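You operate a simulated robot arm through the tools that you are given. There is no shell and no other tool.

You are at the controls of a simulated two-armed robot. One attempt, no reset.

TASK
Set both ends of the roller gap to the roller card, then lock it.
Fine: free the gap lock lever first; both displays end on the card's gap. Where these are worked on the way, their far stop is far enough and under half their travel is too little: gap lock lever.

It is judged by the outcome, as a careful person would: the job done as asked, and still so three seconds after it is handed in. It fails if anything else is knocked over, pushed out of place, dropped, spilled or broken.

THE ROBOT
Two 7-joint arms with four-finger grippers on one trunk that stands fixed in place. Base frame: the origin is at the foot of the trunk, x ahead of it, y to its left, z up. Readings come in m, rad, newtons and seconds.
The left shoulder is at [0.04, 0.181, 1.279], the right one opposite. With the tool pointing down near the work surface each hand reaches from about 0.22 to 0.82 m from the base axis, measured 20 degrees to its own side. Payload 3.67 kg a hand.
Tool frame (each hand has its own): the origin (TCP) lies between the finger pads and is the grasp point; the fingertips stand 0.028 m ahead of it; z points along the fingers, y is the line along which they close. The gripper opens to 0.112 m. The gripper's body begins 0.073 m behind the TCP.
Orientation is that of the tool frame in the base frame, as [roll, pitch, yaw] about the fixed x, y, z axes, in that order (R = Rz(yaw) Ry(pitch) Rx(roll)). With the fingers straight down and closing along the base's y, the tool's x points along the base's -x, its y along +y and its z along -z.

THE INTERFACE
- The arms move only by the tool move_arm. It takes "left_steps", "right_steps" or both (then of equal length, played together; a hand with none holds still); each is a list of rows, each a list of 6 numbers: the shift along the tool's x, y, z in mm, then the turn, a rotation vector about the tool's x, y, z in rad. In form: [[x, y, z, ax, ay, az], ...]. A call has 1 to 20 rows; each row is the pose to reach, as a shift and turn from the pose commanded when the call began, along the tool's axes at that moment. "left_gripper" and "right_gripper" are, for a hand that has rows, the finger opening in mm, from 0 to 112, set as the call begins (left out, the last holds). Each row takes 0.2 s and may step no farther than 0.05 m and 0.15 rad from the row before; otherwise, or with a gripper value out of range, the whole call is refused. A pose out of reach is approached as far as the arm can. The call stops where the force on the tool passes 40 N (or 10 N more than at its start, if that is more) or the arm is blocked; 0.2 s more then pass. Each finger halts on what it meets, pressing with about 30 N; the grip force reading is that of the motor and also rises with nothing between the fingers. The clock runs only during rows and for 0.2 s after the last one: add rows that repeat a pose to give the fingers time. The reply holds the time, the measured pose of the TCP, the force on the tool along the base axes, the opening and the grip force, in the units named above and with some noise, with the torque about the TCP (base axes, N m) and any sound that the robot's microphone picked up.
- Cameras (640 x 400 px; columns grow to the right, rows downward): "scene" is now at [0.112, -0.0228, 1.5398]; the picture's right is [-0.24, -0.97, 0.00], its down [-0.26, 0.06, -0.96] and it looks along [0.94, -0.23, -0.27] (base axes); focal length 214 px, centre (320, 200). "left" rides on the left gripper at [0.06, 0.018, -0.104] in its tool frame; the picture's right is [-0.29, 0.96, 0.00], its down [-0.80, -0.24, -0.55] and it looks along [-0.53, -0.16, 0.83] (tool axes); focal length 234 px, centre (320, 200). "right" rides on the right gripper at [0.06, -0.018, -0.104] in its tool frame; the picture's right is [0.29, 0.96, 0.00], its down [-0.80, 0.24, -0.55] and it looks along [-0.53, 0.16, 0.83] (tool axes); focal length 234 px, centre (320, 200).
- snapshot(camera): a new picture of that camera. The clock stands still meanwhile.
- move_column(by): slides the trunk up (or, below 0, down) by that many m; the arms and the scene camera ride with it, the base frame stays. It gives what a move gives, with no picture.
- pan_tilt(pan, tilt): turns the head with the scene camera to pan (to the left, within 1.501 rad either way) and tilt (down, from -0.506 to 1.204), counted from straight ahead of the robot. It gives what a move gives.
- probe_pixels(camera, pixels): for up to 12 pixels [column, row] of the newest picture of that camera ("zoom" is the newest enlarged one), the place [x, y, z] in the base frame of the surface seen there, good to about 0.002 m. The clock stands still meanwhile.
- close_up(camera, box): a new picture of the part [left, top, right, bottom] of that camera's present view, enlarged. The clock stands still meanwhile.
- job_done(): hands the job in; it is judged then, once.

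Open the grippers and draw the arms clear of the work before you hand the job in, unless the task says otherwise.

The tools are called after ">>>" by a JSON object that holds its "fn" and its "kwargs". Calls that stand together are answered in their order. move_arm: Moves the arms, as the interface text tells. Its arguments: {"type":"object","properties":{"left_steps":{"type":"array","items":{"type":"array","items":{"type":"number"}}},"left_gripper":{"type":"number"},"right_steps":{"type":"array","items":{"type":"array","items":{"type":"number"}}},"right_gripper":{"type":"number"}},"required":[]} The other tools are called the same way: move_column (by) slides the trunk up or down; pan_tilt (pan, tilt) turns the head that bears the scene camera; snapshot (camera) takes a picture; probe_pixels (camera, pixels) gives the place of the surface under pixels of a picture; close_up (camera, box) takes an enlarged picture of a part of a camera's view; job_done () hands the job in.

At the start:

```text
time: 0.0
left_tcp_pos: [0.4718, 0.1816, 1.4239]
left_tool_rot: [-3.137, 0.0, -3.141]
left_wrist_force: [0.6, 0.5, -0.1]
left_ft_torque: [0.03, 0.0, 0.0]
left_width: 0.112
left_gripper_force: 0.0
right_tcp_pos: [0.3089, -0.168, 1.38]
right_tool_rot: [3.139, 0.002, 3.139]
right_wrist_force: [0.3, 0.7, 0.7]
right_ft_torque: [-0.02, -0.01, -0.02]
right_width: 0.1118
right_gripper_force: 0.0
trunk travel left (down, up): [-0.4, 0.114]
head pan, tilt: [-0.243, 0.271]
```

scene: 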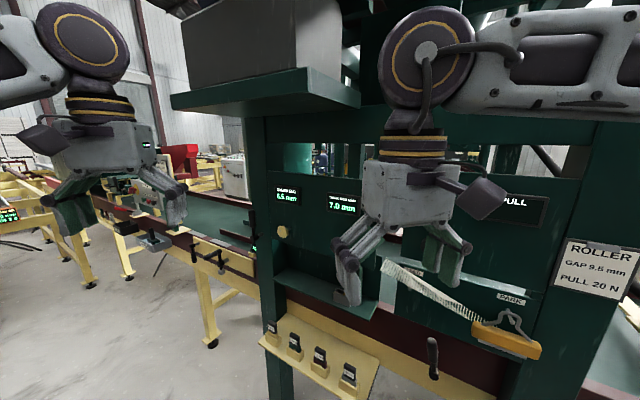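
right: 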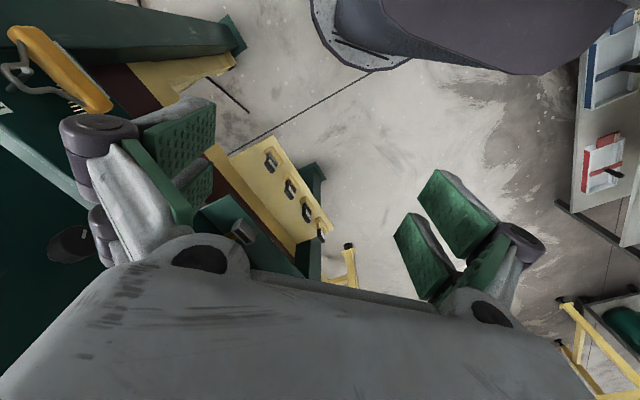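
left: 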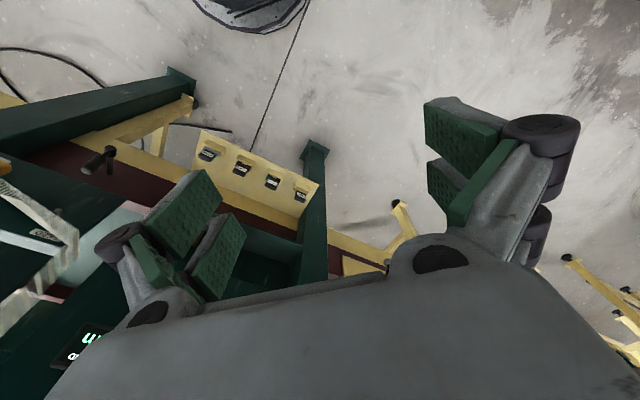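

The scene shows a machine with two displays near (286,195) and (342,203), a roller card at right (597,268) reading GAP 9.5 mm, and a row of four switches at (310,355). I take enlarged views to read everything.

>>> {"fn": "close_up", "kwargs": {"camera": "scene", "box": [250, 170, 410, 270]}}

>>> {"fn": "close_up", "kwargs": {"camera": "scene", "box": [480, 180, 640, 300]}}

>>> {"fn": "close_up", "kwargs": {"camera": "scene", "box": [250, 300, 450, 400]}}

```text
4.00 times, centred on (330, 220) of scene
```

zoom: 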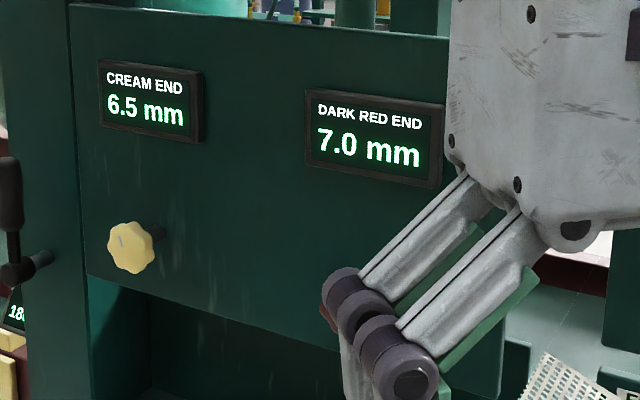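

```text
3.33 times, centred on (560, 240) of scene
```

zoom: 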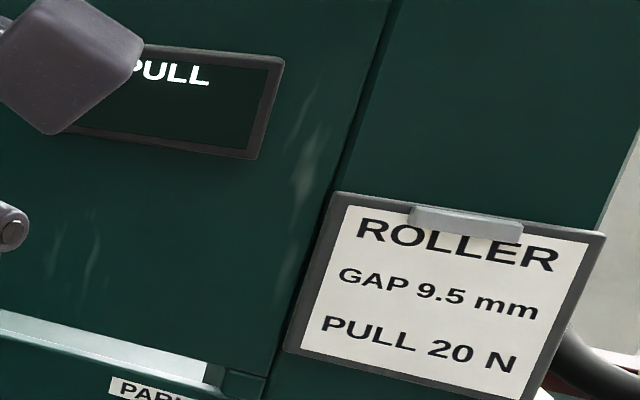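

```text
3.20 times, centred on (350, 350) of scene
```

zoom: 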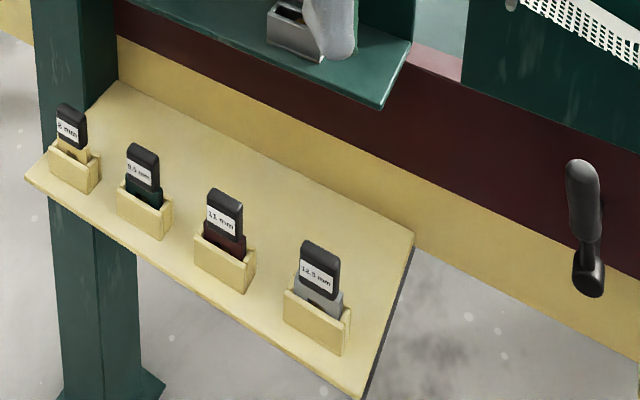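

The right hand blocks the panel where a dark red knob likely sits (~(345,255)). I turn the head for other looks before moving anything.

>>> {"fn": "pan_tilt", "kwargs": {"pan": -0.1, "tilt": 0.7}}

>>> {"fn": "snapshot", "kwargs": {"camera": "scene"}}

```text
time: 0.9
left_tcp_pos: [0.4731, 0.1806, 1.4251]
left_tool_rot: [-3.139, 0.0, 3.141]
left_wrist_force: [-0.4, 0.1, -0.2]
left_ft_torque: [-0.02, -0.01, -0.02]
left_width: 0.1123
left_gripper_force: 0.0
right_tcp_pos: [0.3101, -0.1672, 1.3804]
right_tool_rot: [3.139, 0.0, 3.14]
right_wrist_force: [-1.0, -0.1, 0.2]
right_ft_torque: [-0.04, -0.02, 0.02]
right_width: 0.1121
right_gripper_force: 0.0
trunk travel left (down, up): [-0.4, 0.114]
head pan, tilt: [-0.099, 0.7]
```

```text
taken
```

scene: 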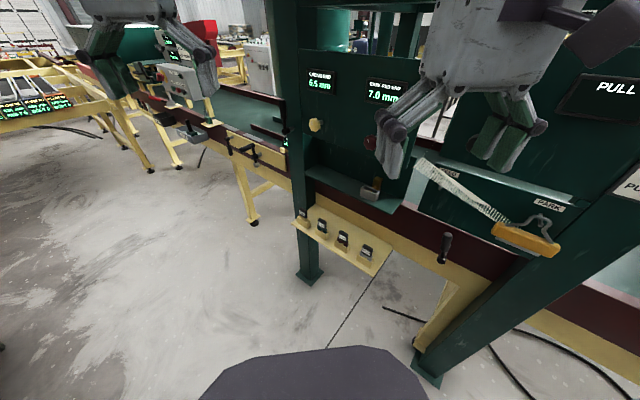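

A dark red knob shows at (370,145) and something silver on the ledge at (371,187). I enlarge that region and the left side.

>>> {"fn": "close_up", "kwargs": {"camera": "scene", "box": [280, 60, 440, 210]}}

>>> {"fn": "close_up", "kwargs": {"camera": "scene", "box": [400, 130, 580, 270]}}

>>> {"fn": "close_up", "kwargs": {"camera": "scene", "box": [140, 60, 310, 180]}}

```text
2.67 times, centred on (360, 135) of scene
```

zoom: 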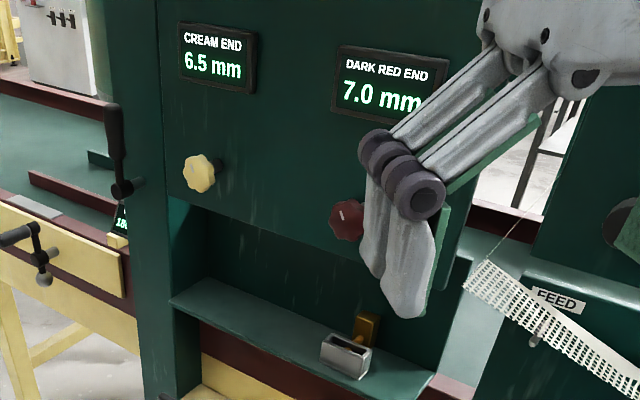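

```text
2.86 times, centred on (490, 200) of scene
```

zoom: 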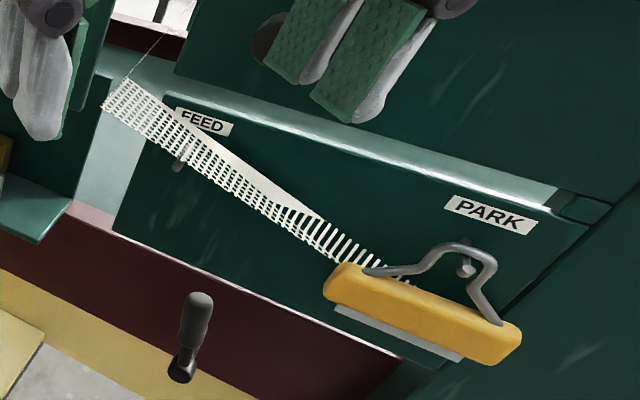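

```text
3.33 times, centred on (225, 120) of scene
```

zoom: 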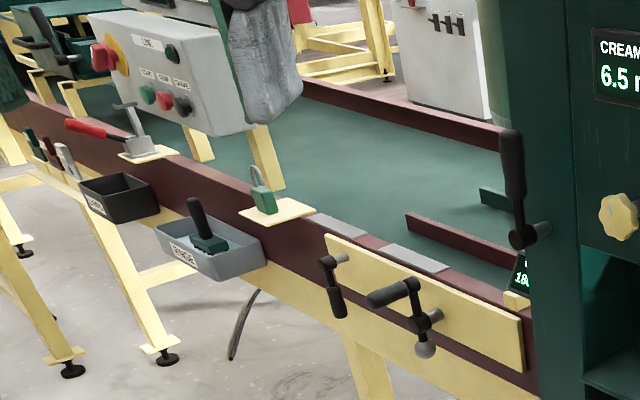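

The gap lock lever could be the black lever on the post at scene (284,110) or one at (446,247). I probe main features' positions.

>>> {"fn": "probe_pixels", "kwargs": {"camera": "scene", "pixels": [[314, 125], [369, 144], [283, 105], [286, 130], [446, 240], [444, 260], [372, 182], [375, 195], [240, 152], [255, 158], [330, 100], [320, 75]]}}

>>> {"fn": "snapshot", "kwargs": {"camera": "left"}}

>>> {"fn": "snapshot", "kwargs": {"camera": "right"}}

```text
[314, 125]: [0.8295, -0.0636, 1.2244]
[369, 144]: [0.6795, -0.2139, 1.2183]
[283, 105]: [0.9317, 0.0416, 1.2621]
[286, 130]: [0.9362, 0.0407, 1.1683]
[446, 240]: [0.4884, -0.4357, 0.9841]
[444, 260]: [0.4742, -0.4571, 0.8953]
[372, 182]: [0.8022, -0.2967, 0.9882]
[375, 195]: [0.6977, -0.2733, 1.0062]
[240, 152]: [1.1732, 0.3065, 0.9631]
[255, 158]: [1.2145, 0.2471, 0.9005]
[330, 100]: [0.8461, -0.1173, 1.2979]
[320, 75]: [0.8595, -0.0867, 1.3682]
```

```text
taken
```

left: 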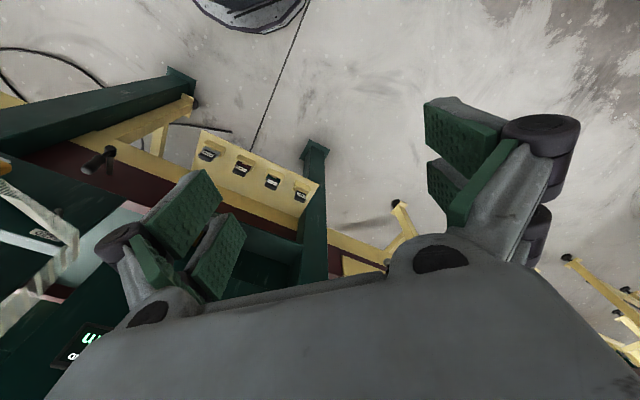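

```text
taken
```

right: 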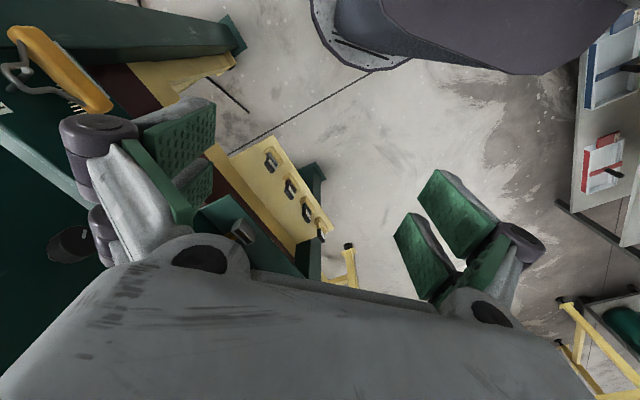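

The panel lies diagonal to the robot; the dark red knob is at about (0.68,-0.21,1.22) and the cream one at (0.83,-0.06,1.22). I look to the right side to see free space for parking the right hand and further levers.

>>> {"fn": "pan_tilt", "kwargs": {"pan": -0.9, "tilt": 0.5}}

>>> {"fn": "snapshot", "kwargs": {"camera": "scene"}}

```text
time: 2.0
left_tcp_pos: [0.4734, 0.1819, 1.4239]
left_tool_rot: [-3.14, 0.001, 3.141]
left_wrist_force: [-0.6, 0.3, 0.2]
left_ft_torque: [-0.03, -0.02, 0.0]
left_width: 0.112
left_gripper_force: 0.0
right_tcp_pos: [0.3087, -0.1665, 1.3799]
right_tool_rot: [3.14, 0.001, 3.14]
right_wrist_force: [0.4, 0.1, 0.0]
right_ft_torque: [0.02, 0.0, 0.0]
right_width: 0.1121
right_gripper_force: 0.0
trunk travel left (down, up): [-0.4, 0.114]
head pan, tilt: [-0.901, 0.499]
```

```text
taken
```

scene: 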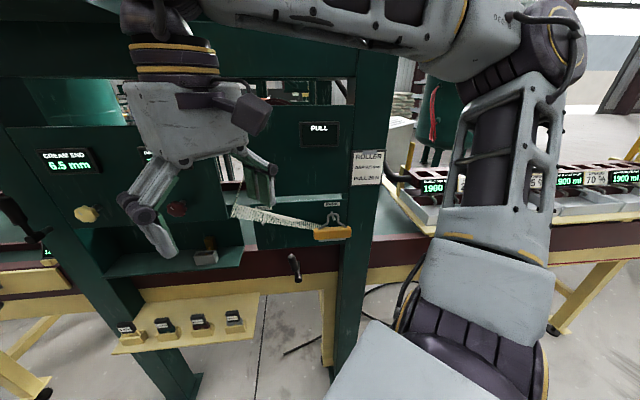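

From here the panel is seen nearly square on. I enlarge the panel, the left post lever near (15,215), and the lower lever near (295,268).

>>> {"fn": "close_up", "kwargs": {"camera": "scene", "box": [0, 140, 160, 260]}}

>>> {"fn": "close_up", "kwargs": {"camera": "scene", "box": [160, 160, 360, 290]}}

>>> {"fn": "close_up", "kwargs": {"camera": "scene", "box": [100, 280, 260, 360]}}

```text
3.33 times, centred on (80, 200) of scene
```

zoom: 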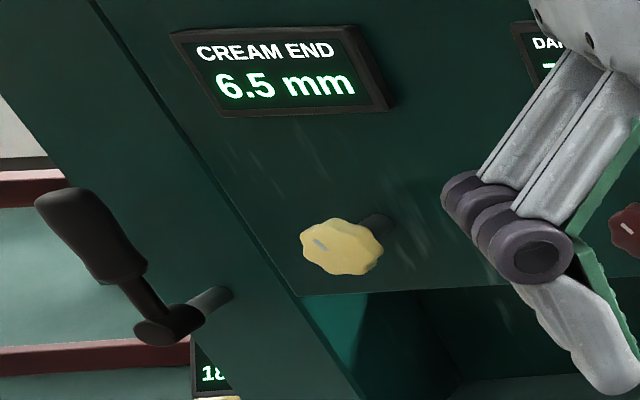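

```text
3.08 times, centred on (260, 225) of scene
```

zoom: 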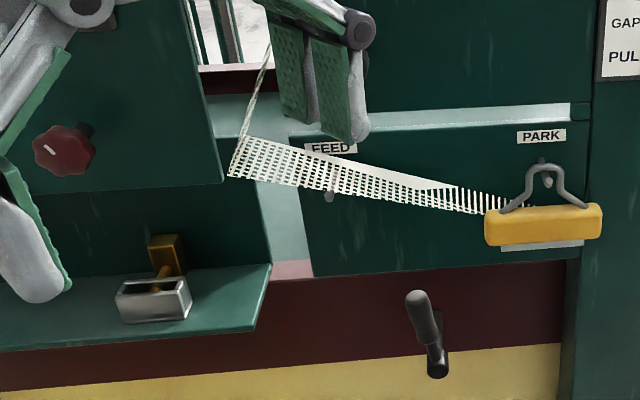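

```text
4.00 times, centred on (180, 320) of scene
```

zoom: 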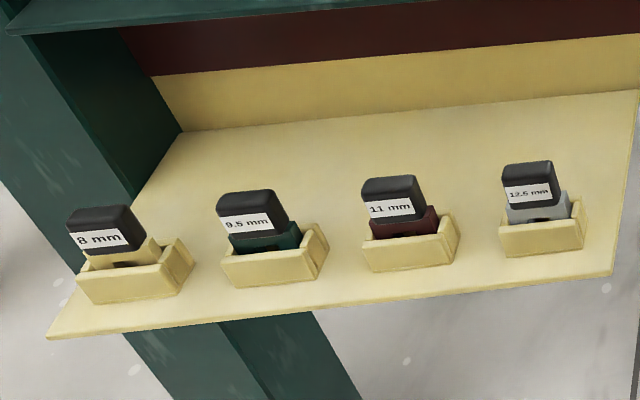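

The gauges on the shelf (8, 9.5, 11, 12.5) seem to be extras; the black lever at scene (15,215) on the post by the cream knob is the likely gap lock, while the lower lever at (295,268) sits under the feed clamp. I look closer at the post lever and probe it.

>>> {"fn": "close_up", "kwargs": {"camera": "scene", "box": [0, 180, 80, 250]}}

>>> {"fn": "probe_pixels", "kwargs": {"camera": "scene", "pixels": [[10, 198], [20, 215], [35, 228], [53, 240], [60, 232], [64, 229], [60, 215], [40, 185], [100, 213], [90, 214], [178, 209], [60, 162]]}}

```text
5.71 times, centred on (40, 215) of scene
```

zoom: 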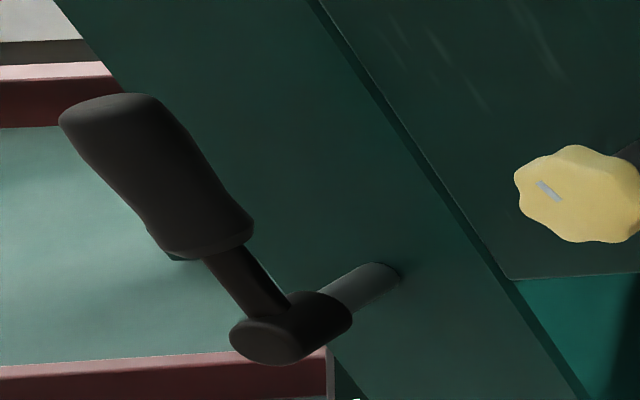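

```text
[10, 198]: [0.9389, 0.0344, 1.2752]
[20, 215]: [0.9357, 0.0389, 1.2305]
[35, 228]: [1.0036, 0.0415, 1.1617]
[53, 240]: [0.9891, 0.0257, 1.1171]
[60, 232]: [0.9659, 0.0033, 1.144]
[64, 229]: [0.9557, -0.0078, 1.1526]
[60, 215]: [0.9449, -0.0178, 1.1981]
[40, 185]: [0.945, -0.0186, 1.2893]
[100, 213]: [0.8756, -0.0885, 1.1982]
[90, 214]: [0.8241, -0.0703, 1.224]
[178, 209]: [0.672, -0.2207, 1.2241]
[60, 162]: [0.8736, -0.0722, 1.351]
```

Knob axes lie along the panel normal (about (-0.71,0.71,0)); the post lever stands upright from a pivot at about (0.94,0.04,1.17). I check the other candidate lever and the rest of the machine for labels before deciding.

>>> {"fn": "close_up", "kwargs": {"camera": "scene", "box": [260, 230, 340, 300]}}

>>> {"fn": "probe_pixels", "kwargs": {"camera": "scene", "pixels": [[292, 260], [296, 270], [299, 278], [303, 280], [310, 262], [332, 232], [205, 258], [210, 245], [150, 255], [285, 235], [310, 150], [367, 168]]}}

>>> {"fn": "pan_tilt", "kwargs": {"pan": -0.5, "tilt": -0.1}}

>>> {"fn": "snapshot", "kwargs": {"camera": "scene"}}

```text
5.71 times, centred on (300, 265) of scene
```

zoom: 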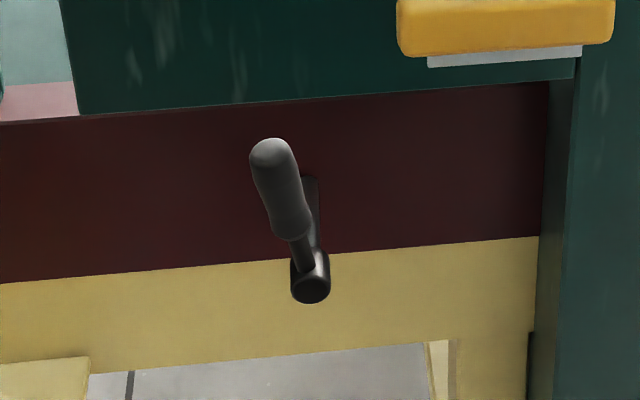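

```text
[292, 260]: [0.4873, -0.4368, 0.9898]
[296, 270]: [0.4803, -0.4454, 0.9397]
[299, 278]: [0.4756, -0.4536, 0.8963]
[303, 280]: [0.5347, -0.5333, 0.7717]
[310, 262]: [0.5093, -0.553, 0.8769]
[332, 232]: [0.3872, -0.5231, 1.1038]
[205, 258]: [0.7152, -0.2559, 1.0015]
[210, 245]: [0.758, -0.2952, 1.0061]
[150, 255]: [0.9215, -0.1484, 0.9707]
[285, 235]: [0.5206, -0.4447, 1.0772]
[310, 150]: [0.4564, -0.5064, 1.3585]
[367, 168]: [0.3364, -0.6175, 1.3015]
```

```text
time: 3.0
left_tcp_pos: [0.4736, 0.1817, 1.4243]
left_tool_rot: [-3.14, 0.001, 3.142]
left_wrist_force: [0.0, 0.4, -0.3]
left_ft_torque: [-0.03, 0.0, 0.03]
left_width: 0.1122
left_gripper_force: 0.0
right_tcp_pos: [0.3082, -0.1676, 1.3797]
right_tool_rot: [3.14, 0.001, 3.139]
right_wrist_force: [-0.9, -0.1, -0.2]
right_ft_torque: [0.02, 0.01, -0.01]
right_width: 0.1118
right_gripper_force: 0.0
trunk travel left (down, up): [-0.4, 0.114]
head pan, tilt: [-0.499, -0.099]
```

```text
taken
```

scene: 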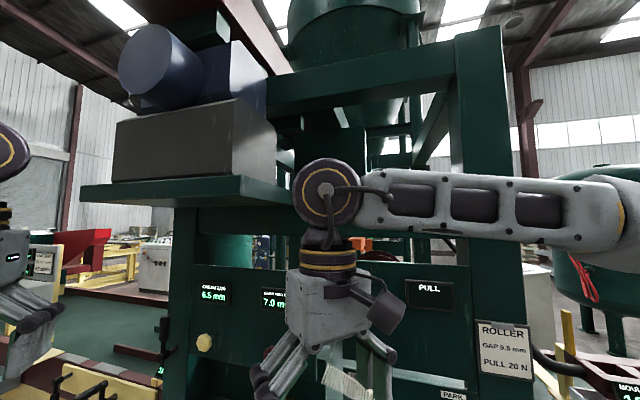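

The right hand hides the middle of the panel (~(330,300)). I move it back and to the right, about 0.23 m off the panel plane, to uncover the view.

>>> {"fn": "move_arm", "kwargs": {"right_steps": [[15, -42, 0, 0, 0, 0], [30, -84, 0, 0, 0, 0], [45, -126, 0, 0, 0, 0], [60, -168, 0, 0, 0, 0], [75, -210, 0, 0, 0, 0], [90, -250, 0, 0, 0, 0]]}}

>>> {"fn": "pan_tilt", "kwargs": {"pan": -0.5, "tilt": 0.5}}

>>> {"fn": "snapshot", "kwargs": {"camera": "scene"}}

```text
time: 4.4
left_tcp_pos: [0.4725, 0.1814, 1.425]
left_tool_rot: [-3.141, 0.0, -3.141]
left_wrist_force: [0.6, 0.4, 0.5]
left_ft_torque: [-0.09, 0.0, 0.01]
left_width: 0.112
left_gripper_force: 0.1
right_tcp_pos: [0.2281, -0.4147, 1.3589]
right_tool_rot: [-3.138, -0.12, -3.138]
right_wrist_force: [-1.0, -3.1, -4.3]
right_ft_torque: [0.36, -0.01, -0.04]
right_width: 0.1118
right_gripper_force: 0.0
trunk travel left (down, up): [-0.4, 0.114]
head pan, tilt: [-0.499, -0.099]
```

```text
time: 5.4
left_tcp_pos: [0.4726, 0.1819, 1.4244]
left_tool_rot: [-3.141, 0.0, -3.141]
left_wrist_force: [0.1, 1.0, 0.2]
left_ft_torque: [-0.05, 0.01, 0.05]
left_width: 0.1121
left_gripper_force: 0.1
right_tcp_pos: [0.2315, -0.4114, 1.3601]
right_tool_rot: [-3.131, -0.117, -3.135]
right_wrist_force: [-0.6, 0.1, 0.2]
right_ft_torque: [0.0, 0.03, -0.02]
right_width: 0.112
right_gripper_force: 0.0
trunk travel left (down, up): [-0.4, 0.114]
head pan, tilt: [-0.499, 0.499]
```

```text
taken
```

scene: 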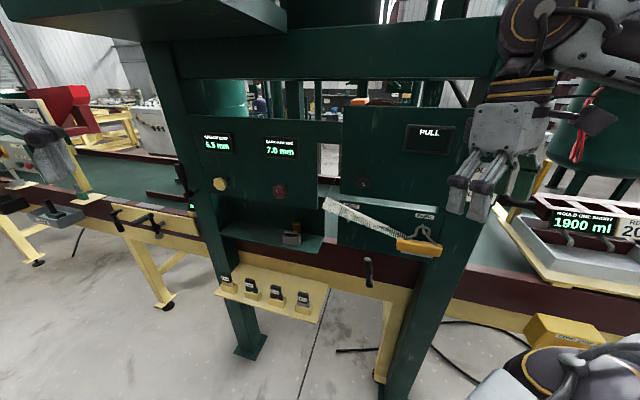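

The panel is now clear: cream knob (220,184), red knob (280,191), another dark knob at (362,181). I enlarge these.

>>> {"fn": "close_up", "kwargs": {"camera": "scene", "box": [160, 120, 320, 220]}}

>>> {"fn": "close_up", "kwargs": {"camera": "scene", "box": [310, 110, 470, 210]}}

>>> {"fn": "close_up", "kwargs": {"camera": "scene", "box": [310, 190, 470, 290]}}

>>> {"fn": "close_up", "kwargs": {"camera": "scene", "box": [60, 160, 220, 260]}}

```text
4.00 times, centred on (240, 170) of scene
```

zoom: 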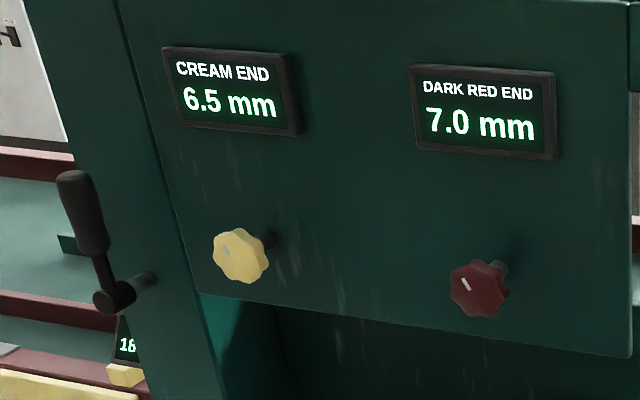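

```text
4.00 times, centred on (390, 160) of scene
```

zoom: 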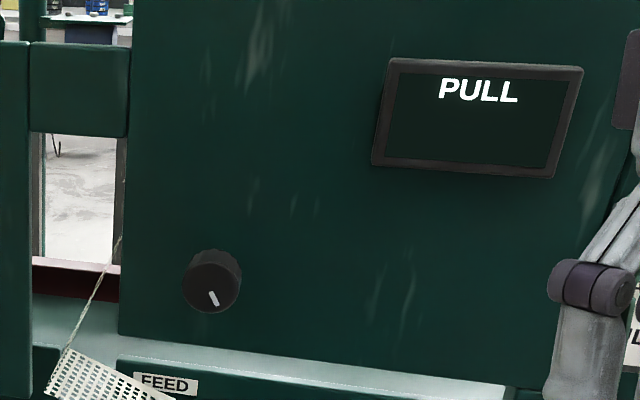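

```text
4.00 times, centred on (390, 240) of scene
```

zoom: 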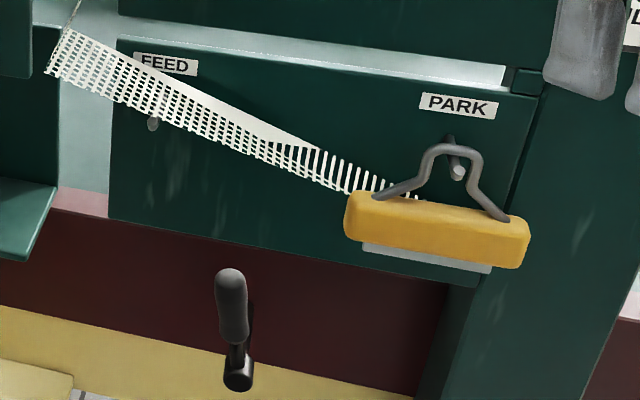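

```text
4.00 times, centred on (140, 210) of scene
```

zoom: 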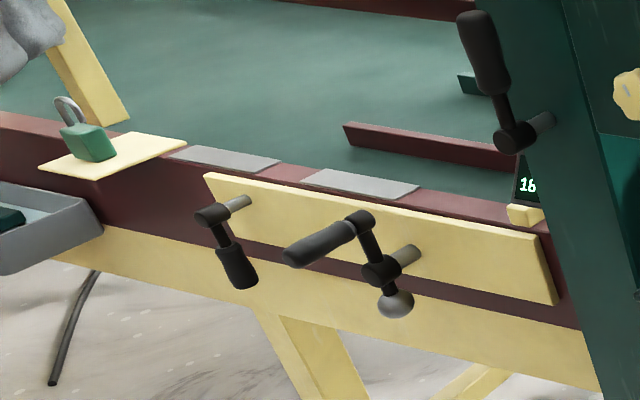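

The post lever at scene (183,178) next to the two gap knobs is the one belonging to the gap panel. I zoom tightly on it and probe its hub, shaft and grip for exact geometry.

>>> {"fn": "close_up", "kwargs": {"camera": "scene", "box": [165, 155, 245, 205]}}

>>> {"fn": "probe_pixels", "kwargs": {"camera": "zoom", "pixels": [[95, 80], [110, 160], [125, 240], [90, 160], [135, 160], [150, 290], [170, 315], [220, 280], [430, 240], [475, 235], [500, 330], [300, 100]]}}

```text
8.00 times, centred on (205, 180) of scene
```

zoom: 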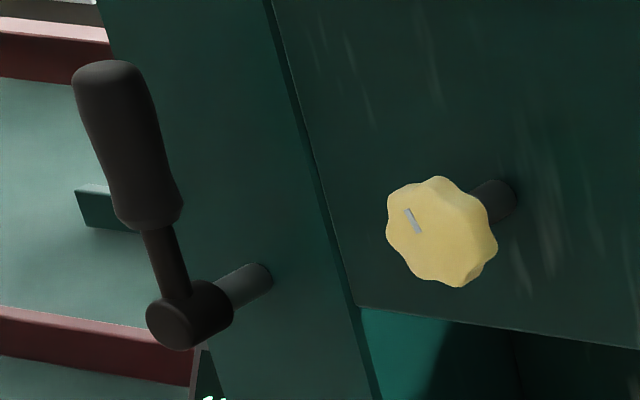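

```text
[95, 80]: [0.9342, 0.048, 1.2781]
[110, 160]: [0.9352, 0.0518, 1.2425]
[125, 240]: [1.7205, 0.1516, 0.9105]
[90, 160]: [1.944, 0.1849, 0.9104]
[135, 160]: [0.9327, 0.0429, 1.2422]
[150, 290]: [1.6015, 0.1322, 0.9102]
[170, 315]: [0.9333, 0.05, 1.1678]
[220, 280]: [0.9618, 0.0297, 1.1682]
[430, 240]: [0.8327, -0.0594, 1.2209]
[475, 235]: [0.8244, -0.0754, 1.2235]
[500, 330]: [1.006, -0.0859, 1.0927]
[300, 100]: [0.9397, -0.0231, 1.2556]
```

The lever's grip axis is about (0.948,0.043) from z 1.205 to 1.285, with hub at z 1.168; panel direction is 45°. I turn the left hand to point square at the panel, easing it forward to about (0.60,0.20,1.35).

>>> {"fn": "move_arm", "kwargs": {"left_steps": [[-10.6, 1.5, 6.2, 0.0512, -0.1235, 0.0512], [-21.2, 3, 12.4, 0.1023, -0.2471, 0.1023], [-31.9, 4.6, 18.6, 0.1535, -0.3706, 0.1535], [-42.5, 6.2, 24.8, 0.2046, -0.4941, 0.2046], [-53.1, 7.7, 31, 0.2558, -0.6176, 0.2558], [-63.8, 9.2, 37.2, 0.307, -0.7412, 0.307], [-74.4, 10.8, 43.5, 0.3581, -0.8647, 0.3581], [-85, 12.3, 49.7, 0.4093, -0.9882, 0.4093], [-95.6, 13.9, 55.9, 0.4604, -1.1117, 0.4604], [-106.2, 15.4, 62.1, 0.5116, -1.2353, 0.5116], [-116.9, 17, 68.3, 0.5627, -1.3588, 0.5627], [-127.5, 18.5, 74.5, 0.6139, -1.4823, 0.6139]]}}

>>> {"fn": "snapshot", "kwargs": {"camera": "scene"}}

>>> {"fn": "snapshot", "kwargs": {"camera": "left"}}

```text
time: 8.0
left_tcp_pos: [0.602, 0.2011, 1.3482]
left_tool_rot: [-0.207, 1.567, -0.993]
left_wrist_force: [0.5, -0.6, 0.0]
left_ft_torque: [-0.01, 0.01, 0.01]
left_width: 0.112
left_gripper_force: 0.0
right_tcp_pos: [0.2196, -0.4154, 1.3795]
right_tool_rot: [-3.14, -0.001, 3.14]
right_wrist_force: [-0.4, 0.1, 0.2]
right_ft_torque: [-0.01, 0.05, -0.04]
right_width: 0.1123
right_gripper_force: 0.1
trunk travel left (down, up): [-0.4, 0.114]
head pan, tilt: [-0.499, 0.499]
```

```text
taken
```

scene: 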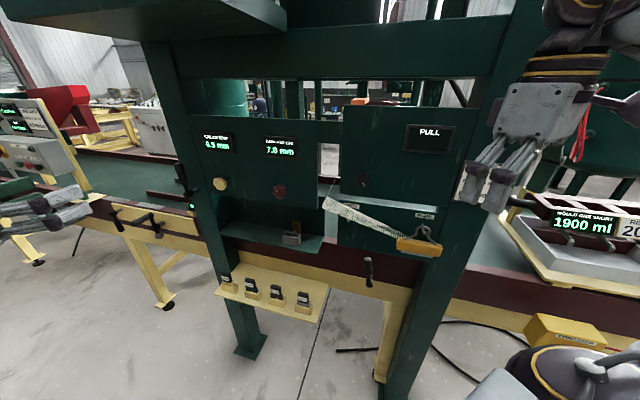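

```text
taken
```

left: 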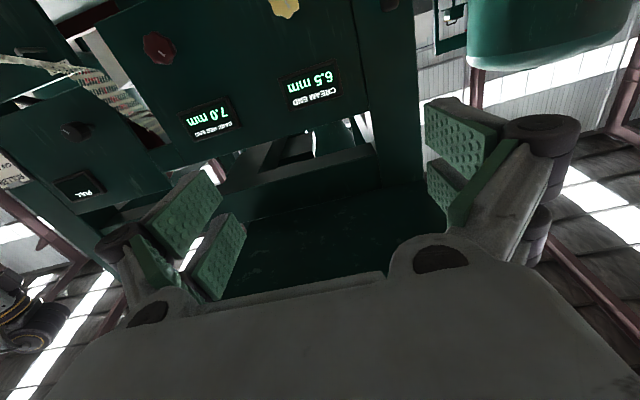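

The left hand now points square at the panel. I move it to a pre-approach point 0.12 m off the lever grip at z 1.245, opening narrowed to 80 mm.

>>> {"fn": "move_arm", "kwargs": {"left_steps": [[14.7, 19, 33.7, 0, 0, 0], [29.4, 38, 67.4, 0, 0, 0], [44.1, 57, 101.1, 0, 0, 0], [58.9, 76, 134.9, 0, 0, 0], [73.6, 95, 168.6, 0, 0, 0], [88.3, 114, 202.3, 0, 0, 0], [103, 133, 236, 0, 0, 0]], "left_gripper": 80}}

>>> {"fn": "snapshot", "kwargs": {"camera": "scene"}}

>>> {"fn": "snapshot", "kwargs": {"camera": "left"}}

```text
time: 9.6
left_tcp_pos: [0.8643, 0.1249, 1.2476]
left_tool_rot: [-2.648, 1.571, 2.85]
left_wrist_force: [0.8, -0.5, -0.4]
left_ft_torque: [-0.01, -0.02, -0.01]
left_width: 0.0799
left_gripper_force: 0.0
right_tcp_pos: [0.2203, -0.4176, 1.3789]
right_tool_rot: [3.139, 0.001, 3.14]
right_wrist_force: [1.0, -1.1, -0.1]
right_ft_torque: [0.02, 0.05, 0.0]
right_width: 0.1121
right_gripper_force: 0.0
trunk travel left (down, up): [-0.4, 0.114]
head pan, tilt: [-0.499, 0.499]
```

```text
taken
```

scene: 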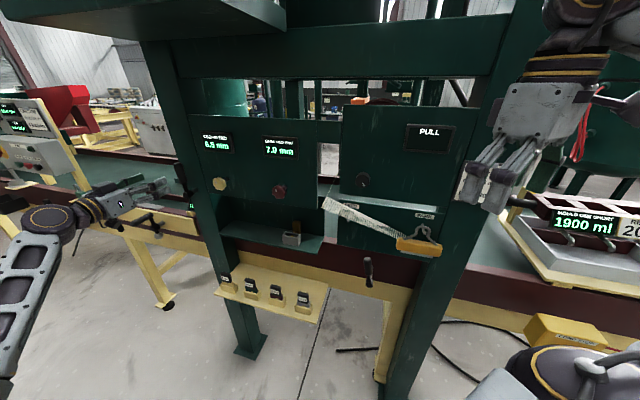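

```text
taken
```

left: 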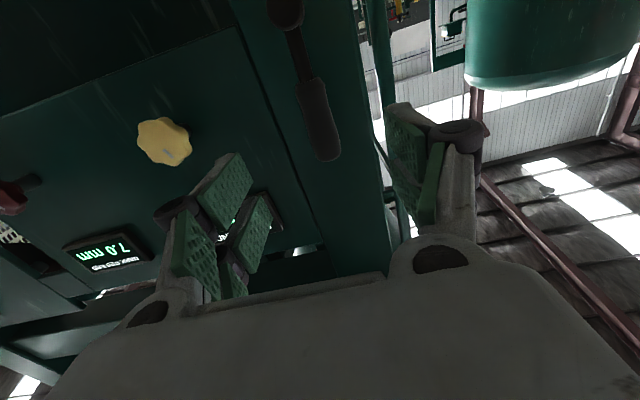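

The left camera shows the lever grip between the fingers at (320,120) with hub at (285,12). I probe the grip to confirm the alignment.

>>> {"fn": "probe_pixels", "kwargs": {"camera": "left", "pixels": [[320, 120], [312, 90], [326, 150], [306, 120], [333, 120], [287, 14], [298, 60], [345, 60], [165, 140], [160, 155]]}}

>>> {"fn": "close_up", "kwargs": {"camera": "scene", "box": [90, 140, 250, 240]}}

```text
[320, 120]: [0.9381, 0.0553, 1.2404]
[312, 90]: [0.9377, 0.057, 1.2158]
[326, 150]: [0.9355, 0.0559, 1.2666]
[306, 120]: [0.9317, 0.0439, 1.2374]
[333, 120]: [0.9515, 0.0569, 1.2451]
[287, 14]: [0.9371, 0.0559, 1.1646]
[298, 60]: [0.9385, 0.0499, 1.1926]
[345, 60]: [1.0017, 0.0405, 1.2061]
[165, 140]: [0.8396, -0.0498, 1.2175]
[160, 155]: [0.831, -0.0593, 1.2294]
```

```text
4.00 times, centred on (170, 190) of scene
```

zoom: 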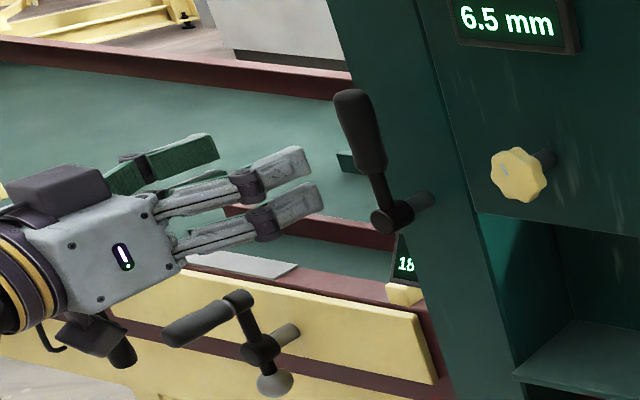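

The grip axis is at u-centred between the fingers, 0.115 m ahead. I advance 110 mm with the fingers at 80 mm.

>>> {"fn": "move_arm", "kwargs": {"left_steps": [[0, 1, 30, 0, 0, 0], [0, 2, 60, 0, 0, 0], [0, 2, 85, 0, 0, 0], [0, 2, 100, 0, 0, 0], [0, 2, 110, 0, 0, 0]]}}

>>> {"fn": "snapshot", "kwargs": {"camera": "left"}}

>>> {"fn": "close_up", "kwargs": {"camera": "scene", "box": [110, 140, 270, 240]}}

```text
time: 10.8
left_tcp_pos: [0.9423, 0.0491, 1.2472]
left_tool_rot: [-1.495, 1.57, -2.279]
left_wrist_force: [0.7, -0.3, 0.1]
left_ft_torque: [0.01, 0.01, 0.02]
left_width: 0.08
left_gripper_force: 0.1
right_tcp_pos: [0.2173, -0.4165, 1.3796]
right_tool_rot: [3.139, 0.0, 3.141]
right_wrist_force: [-0.5, -0.7, -0.5]
right_ft_torque: [0.01, -0.01, 0.0]
right_width: 0.1122
right_gripper_force: 0.0
trunk travel left (down, up): [-0.4, 0.114]
head pan, tilt: [-0.499, 0.499]
```

```text
taken
```

left: 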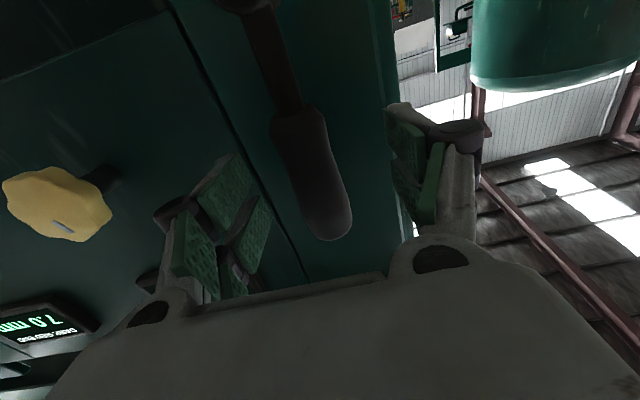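

```text
4.00 times, centred on (190, 190) of scene
```

zoom: 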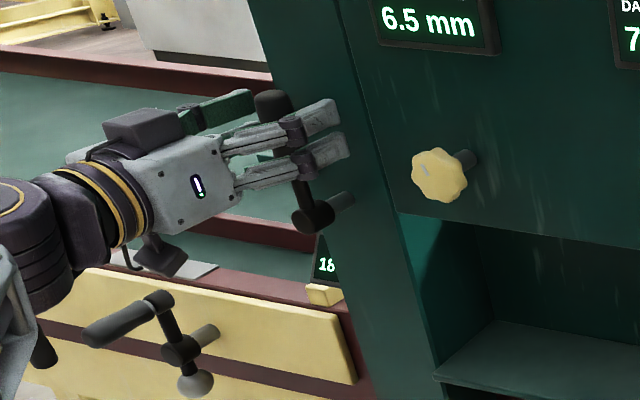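

The grip sits between the fingers. I close on it gently to seat the grip and read its width.

>>> {"fn": "move_arm", "kwargs": {"left_steps": [[0, 0, 0, 0, 0, 0], [0, 0, 0, 0, 0, 0], [0, 0, 0, 0, 0, 0]], "left_gripper": 20}}

>>> {"fn": "snapshot", "kwargs": {"camera": "left"}}

```text
time: 11.6
left_tcp_pos: [0.9401, 0.0486, 1.2477]
left_tool_rot: [-1.601, 1.569, -2.388]
left_wrist_force: [-4.5, -2.2, -1.2]
left_ft_torque: [-0.38, 0.23, 0.03]
left_width: 0.0244
left_gripper_force: 45.1
right_tcp_pos: [0.2184, -0.4165, 1.3803]
right_tool_rot: [3.141, 0.003, 3.139]
right_wrist_force: [0.5, -0.5, 0.1]
right_ft_torque: [-0.06, 0.0, -0.01]
right_width: 0.1121
right_gripper_force: 0.0
trunk travel left (down, up): [-0.4, 0.114]
head pan, tilt: [-0.499, 0.499]
```

```text
taken
```

left: 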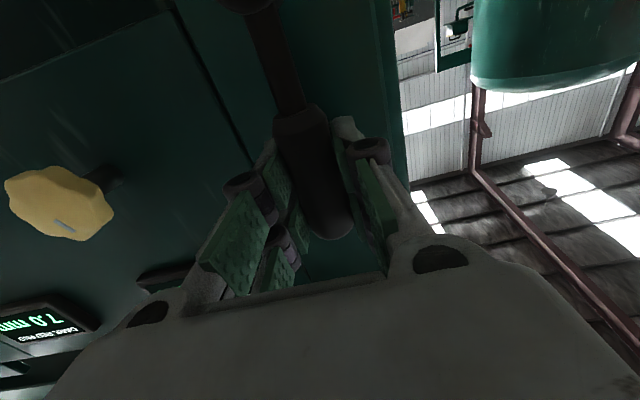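

Gripped at 24 mm width with little side force. I test swinging the lever left (toward +y/+x) by 0.15 rad along its arc of 82 mm radius.

>>> {"fn": "move_arm", "kwargs": {"left_steps": [[0.1, 4.1, 0, 0, 0, -0.05], [0.4, 8.2, 0, 0, 0, -0.1], [0.9, 12.3, 0, 0, 0, -0.15]]}}

>>> {"fn": "close_up", "kwargs": {"camera": "scene", "box": [110, 140, 270, 240]}}

```text
time: 12.4
left_tcp_pos: [0.9506, 0.058, 1.2462]
left_tool_rot: [-1.569, 1.421, -2.351]
left_wrist_force: [7.2, -4.0, 3.6]
left_ft_torque: [0.54, 0.12, 0.0]
left_width: 0.0239
left_gripper_force: 45.1
right_tcp_pos: [0.2193, -0.4161, 1.3798]
right_tool_rot: [3.14, 0.0, 3.14]
right_wrist_force: [0.8, -0.4, 0.1]
right_ft_torque: [0.04, 0.0, -0.01]
right_width: 0.1119
right_gripper_force: 0.0
trunk travel left (down, up): [-0.4, 0.114]
head pan, tilt: [-0.499, 0.499]
```

```text
4.00 times, centred on (190, 190) of scene
```

zoom: 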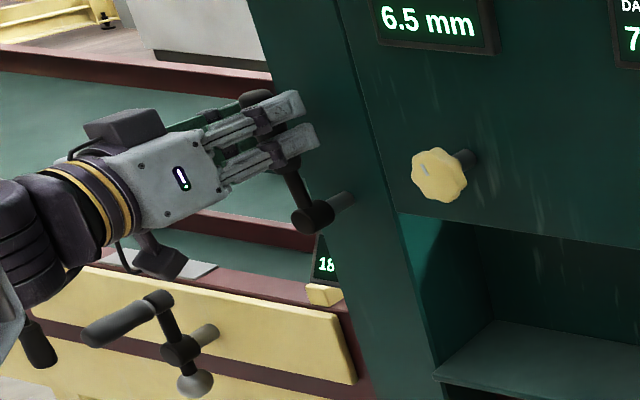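

The lever swings left easily (about 8 N). I continue along the arc by a further 0.6 rad.

>>> {"fn": "move_arm", "kwargs": {"left_steps": [[0.41, 8.19, 0, 0, 0, -0.1], [1.63, 16.29, 0, 0, 0, -0.2], [3.66, 24.23, 0, 0, 0, -0.3], [6.47, 31.93, 0, 0, 0, -0.4], [10.04, 39.31, 0, 0, 0, -0.5], [14.33, 46.3, 0, 0, 0, -0.6]]}}

>>> {"fn": "close_up", "kwargs": {"camera": "scene", "box": [110, 140, 270, 240]}}

>>> {"fn": "snapshot", "kwargs": {"camera": "left"}}

```text
time: 12.9
left_tcp_pos: [0.9555, 0.064, 1.2452]
left_tool_rot: [-1.567, 1.313, -2.339]
left_wrist_force: [35.5, -1.1, -4.2]
left_ft_torque: [0.58, -2.42, 0.06]
left_width: 0.0245
left_gripper_force: 45.3
left hand out of reach, approached as far as the arm can: row 1, 2
right_tcp_pos: [0.2237, -0.4162, 1.3793]
right_tool_rot: [3.14, -0.004, 3.139]
right_wrist_force: [0.2, -0.3, 0.1]
right_ft_torque: [0.01, -0.01, 0.02]
right_width: 0.1119
right_gripper_force: 0.0
trunk travel left (down, up): [-0.4, 0.114]
head pan, tilt: [-0.499, 0.499]
stopped in row 2 (left hand): the force on the tool passed its limit at 48 N (the readings are from after the stop); the commanded pose is now the measured one
```

```text
4.00 times, centred on (190, 190) of scene
```

zoom: 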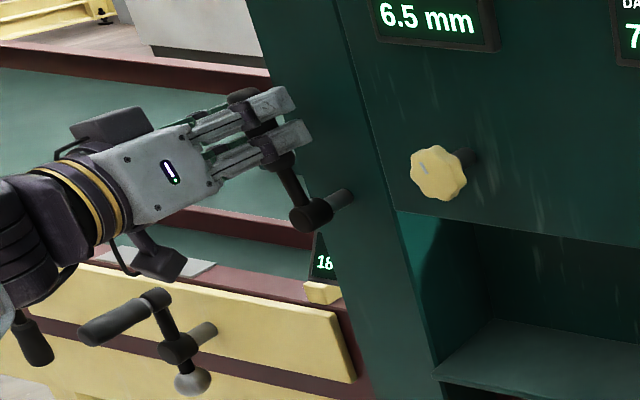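

```text
taken
```

left: 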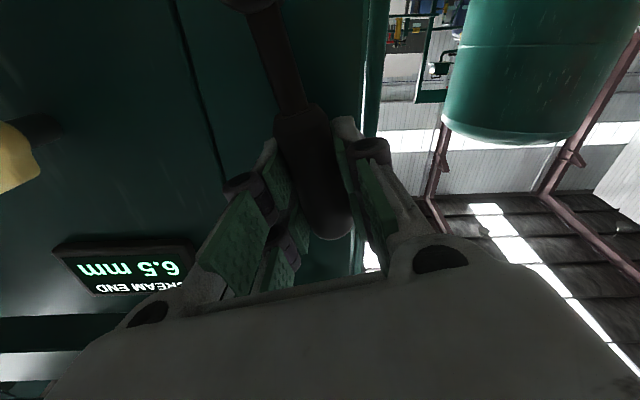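

The arm ran out of reach in this orientation after the lever had turned about 0.26 rad. I open, back off along the tool axis, and will re-approach with the hand pointing more straight ahead so that the finger can push the lever farther.

>>> {"fn": "move_arm", "kwargs": {"left_steps": [[0, 0, 0, 0, 0, 0], [0, 0, 0, 0, 0, 0], [0, 0, -20, 0, 0, 0], [0, 0, -50, 0, 0, 0], [0, 0, -80, 0, 0, 0], [0, 0, -110, 0, 0, 0]], "left_gripper": 80}}

>>> {"fn": "snapshot", "kwargs": {"camera": "left"}}

>>> {"fn": "close_up", "kwargs": {"camera": "scene", "box": [110, 140, 270, 240]}}

```text
time: 14.3
left_tcp_pos: [0.9467, 0.1453, 1.2445]
left_tool_rot: [-1.543, 1.31, -2.323]
left_wrist_force: [-0.1, 0.2, -0.7]
left_ft_torque: [-0.02, -0.01, 0.03]
left_width: 0.0801
left_gripper_force: 0.1
left hand out of reach, approached as far as the arm can: row 3, 4, 5, 6
right_tcp_pos: [0.2169, -0.4144, 1.3794]
right_tool_rot: [3.14, 0.003, 3.14]
right_wrist_force: [1.0, 0.5, 1.0]
right_ft_torque: [-0.04, 0.02, 0.01]
right_width: 0.1121
right_gripper_force: 0.1
trunk travel left (down, up): [-0.4, 0.114]
head pan, tilt: [-0.499, 0.499]
```

```text
taken
```

left: 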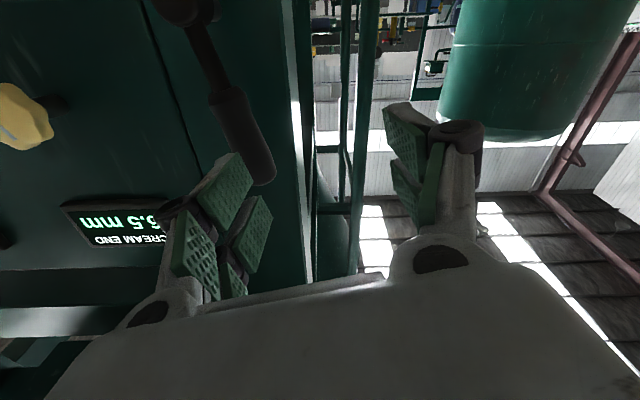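

```text
4.00 times, centred on (190, 190) of scene
```

zoom: 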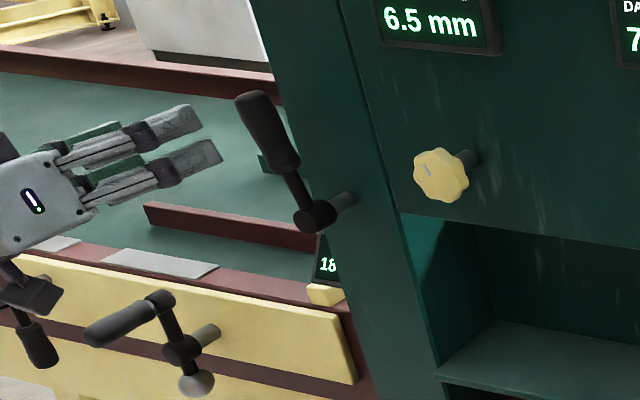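

The lever stays put at about 0.26 rad when released. I undo the hand's roll and draw it back a little before yawing it to point straight ahead.

>>> {"fn": "move_arm", "kwargs": {"left_steps": [[0, -5, -30, 0, 0, 0.13], [8, -30, -37, 0, 0, 0.26], [14.9, -56, -37, 0, 0, 0.26]]}}

```text
time: 15.3
left_tcp_pos: [0.9359, 0.1258, 1.1755]
left_tool_rot: [-2.281, 1.454, -3.091]
left_wrist_force: [0.4, 0.5, -0.5]
left_ft_torque: [0.01, 0.02, -0.04]
left_width: 0.08
left_gripper_force: 0.0
left hand out of reach, approached as far as the arm can: row 1, 2, 3
right_tcp_pos: [0.2203, -0.4146, 1.3813]
right_tool_rot: [3.141, 0.001, 3.139]
right_wrist_force: [-0.1, 0.1, 0.4]
right_ft_torque: [0.01, 0.01, -0.01]
right_width: 0.112
right_gripper_force: 0.0
trunk travel left (down, up): [-0.4, 0.114]
head pan, tilt: [-0.499, 0.499]
stopped in row 3 (left hand): the arm was blocked; the commanded pose is now the measured one
```

The arm reports blocked and drifted lower (z 1.176). I look at what the arm is doing before moving again.

>>> {"fn": "pan_tilt", "kwargs": {"pan": 0.2, "tilt": 0.5}}

>>> {"fn": "snapshot", "kwargs": {"camera": "scene"}}

>>> {"fn": "snapshot", "kwargs": {"camera": "left"}}

```text
time: 16.4
left_tcp_pos: [0.936, 0.1244, 1.176]
left_tool_rot: [-2.291, 1.456, -3.1]
left_wrist_force: [0.2, -0.1, -0.2]
left_ft_torque: [0.03, 0.03, 0.04]
left_width: 0.0799
left_gripper_force: 0.0
right_tcp_pos: [0.2185, -0.4157, 1.3809]
right_tool_rot: [3.141, -0.001, 3.141]
right_wrist_force: [0.9, 0.3, -0.7]
right_ft_torque: [0.01, -0.02, -0.01]
right_width: 0.1116
right_gripper_force: 0.1
trunk travel left (down, up): [-0.4, 0.114]
head pan, tilt: [0.201, 0.499]
```

```text
taken
```

scene: 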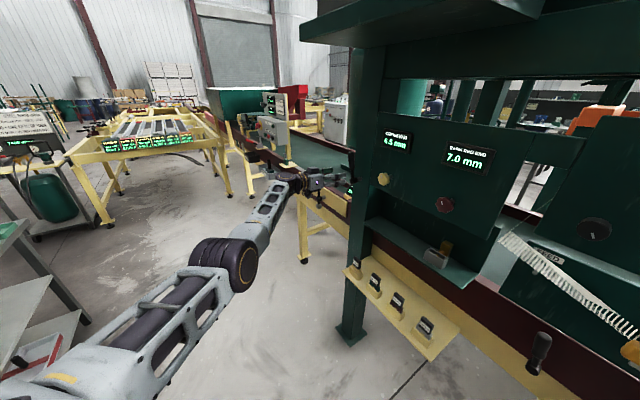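

```text
taken
```

left: 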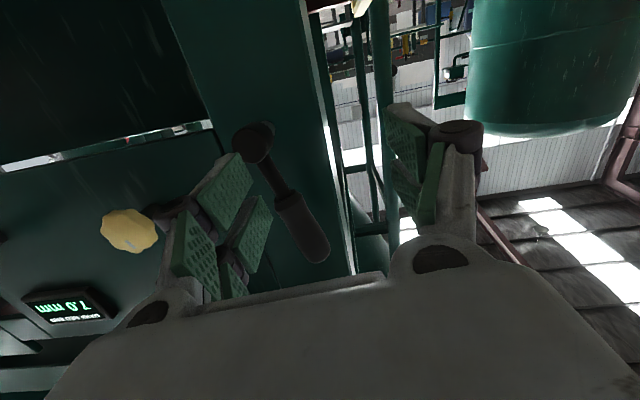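

I enlarge the arm and displays for detail.

>>> {"fn": "close_up", "kwargs": {"camera": "scene", "box": [180, 120, 420, 270]}}

>>> {"fn": "probe_pixels", "kwargs": {"camera": "scene", "pixels": [[230, 262], [250, 265], [268, 205], [298, 180], [325, 180], [120, 340], [60, 375], [345, 178]]}}

```text
2.67 times, centred on (300, 195) of scene
```

zoom: 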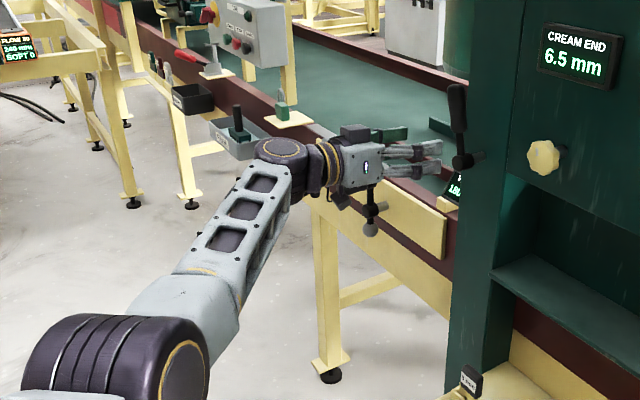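

```text
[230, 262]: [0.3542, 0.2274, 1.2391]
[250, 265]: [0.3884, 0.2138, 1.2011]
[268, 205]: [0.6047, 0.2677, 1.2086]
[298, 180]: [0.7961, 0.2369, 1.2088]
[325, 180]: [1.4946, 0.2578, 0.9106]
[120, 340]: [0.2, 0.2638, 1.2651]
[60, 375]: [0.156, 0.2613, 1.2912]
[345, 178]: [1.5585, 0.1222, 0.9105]
```

The shoulder-to-wrist span is nearly straight (about 0.77 m), so the arm hit its reach limit. I pull the hand straight back toward the robot (−x) to leave the singular pose.

>>> {"fn": "move_arm", "kwargs": {"left_steps": [[2, -17, -18, 0, 0, 0], [4, -35, -35, 0, 0, 0], [6, -53, -53, 0, 0, 0], [8, -70, -71, 0, 0, 0], [8, -70, -71, 0, 0, 0]]}}

```text
time: 17.6
left_tcp_pos: [0.8356, 0.1293, 1.1787]
left_tool_rot: [-2.296, 1.453, -3.104]
left_wrist_force: [-1.1, 0.6, -0.1]
left_ft_torque: [0.02, 0.02, 0.01]
left_width: 0.0801
left_gripper_force: 0.0
right_tcp_pos: [0.2175, -0.4174, 1.38]
right_tool_rot: [3.139, 0.002, 3.139]
right_wrist_force: [0.1, 0.3, 0.1]
right_ft_torque: [-0.01, -0.02, -0.03]
right_width: 0.112
right_gripper_force: 0.1
trunk travel left (down, up): [-0.4, 0.114]
head pan, tilt: [0.201, 0.499]
```

The arm is free again at (0.836,0.129,1.179). I yaw the hand to point mostly ahead (−0.3 rad), close the fingers into a poker, and place it 0.1 m before the right side of the lever grip.

>>> {"fn": "move_arm", "kwargs": {"left_steps": [[-16.1, -12, 10.5, -0.1269, -0.0247, 0.0166], [-32.2, -23.9, 21, -0.2539, -0.0494, 0.0332], [-48.4, -35.9, 31.4, -0.3808, -0.0741, 0.0498], [-64.5, -47.8, 41.9, -0.5077, -0.0988, 0.0664], [-64.5, -47.8, 41.9, -0.5077, -0.0988, 0.0664]], "left_gripper": 0}}

>>> {"fn": "snapshot", "kwargs": {"camera": "left"}}

>>> {"fn": "close_up", "kwargs": {"camera": "scene", "box": [280, 120, 440, 220]}}

```text
time: 18.8
left_tcp_pos: [0.8384, 0.0659, 1.2459]
left_tool_rot: [-0.484, 1.567, -0.786]
left_wrist_force: [0.7, 0.3, -0.1]
left_ft_torque: [0.0, -0.06, -0.04]
left_width: 0.0
left_gripper_force: 30.3
right_tcp_pos: [0.2194, -0.4145, 1.3816]
right_tool_rot: [-3.14, 0.0, 3.14]
right_wrist_force: [0.2, 0.0, 0.1]
right_ft_torque: [-0.05, -0.01, -0.04]
right_width: 0.1122
right_gripper_force: 0.0
trunk travel left (down, up): [-0.4, 0.114]
head pan, tilt: [0.201, 0.499]
```

```text
taken
```

left: 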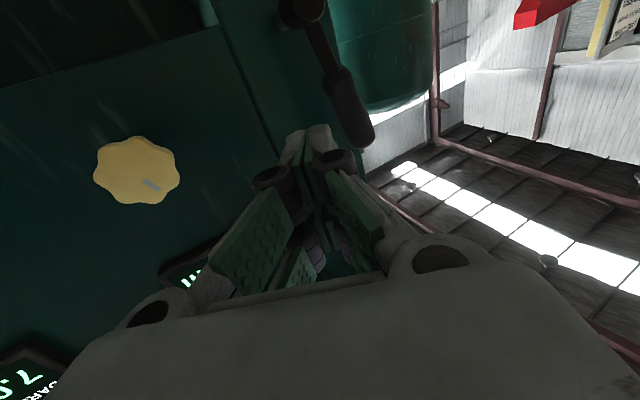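

```text
4.00 times, centred on (360, 170) of scene
```

zoom: 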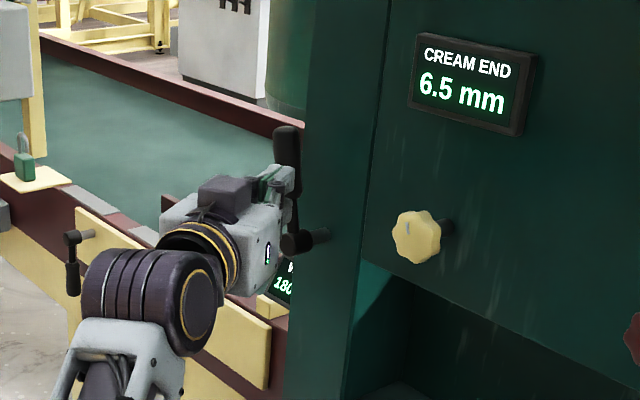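

The poker is aligned to the right of the tilted grip (grip at (350,110), tips at (305,130)). I probe the grip to confirm its present angle.

>>> {"fn": "probe_pixels", "kwargs": {"camera": "left", "pixels": [[350, 110], [338, 85], [362, 135], [336, 100], [366, 115], [303, 12], [318, 45], [318, 135], [295, 140]]}}

```text
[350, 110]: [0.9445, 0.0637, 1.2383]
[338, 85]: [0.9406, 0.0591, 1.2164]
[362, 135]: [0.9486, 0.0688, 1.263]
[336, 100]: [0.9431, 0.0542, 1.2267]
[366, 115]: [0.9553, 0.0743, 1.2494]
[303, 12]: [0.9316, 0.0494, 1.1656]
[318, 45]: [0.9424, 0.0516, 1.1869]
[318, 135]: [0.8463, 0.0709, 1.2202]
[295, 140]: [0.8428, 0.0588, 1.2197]
```

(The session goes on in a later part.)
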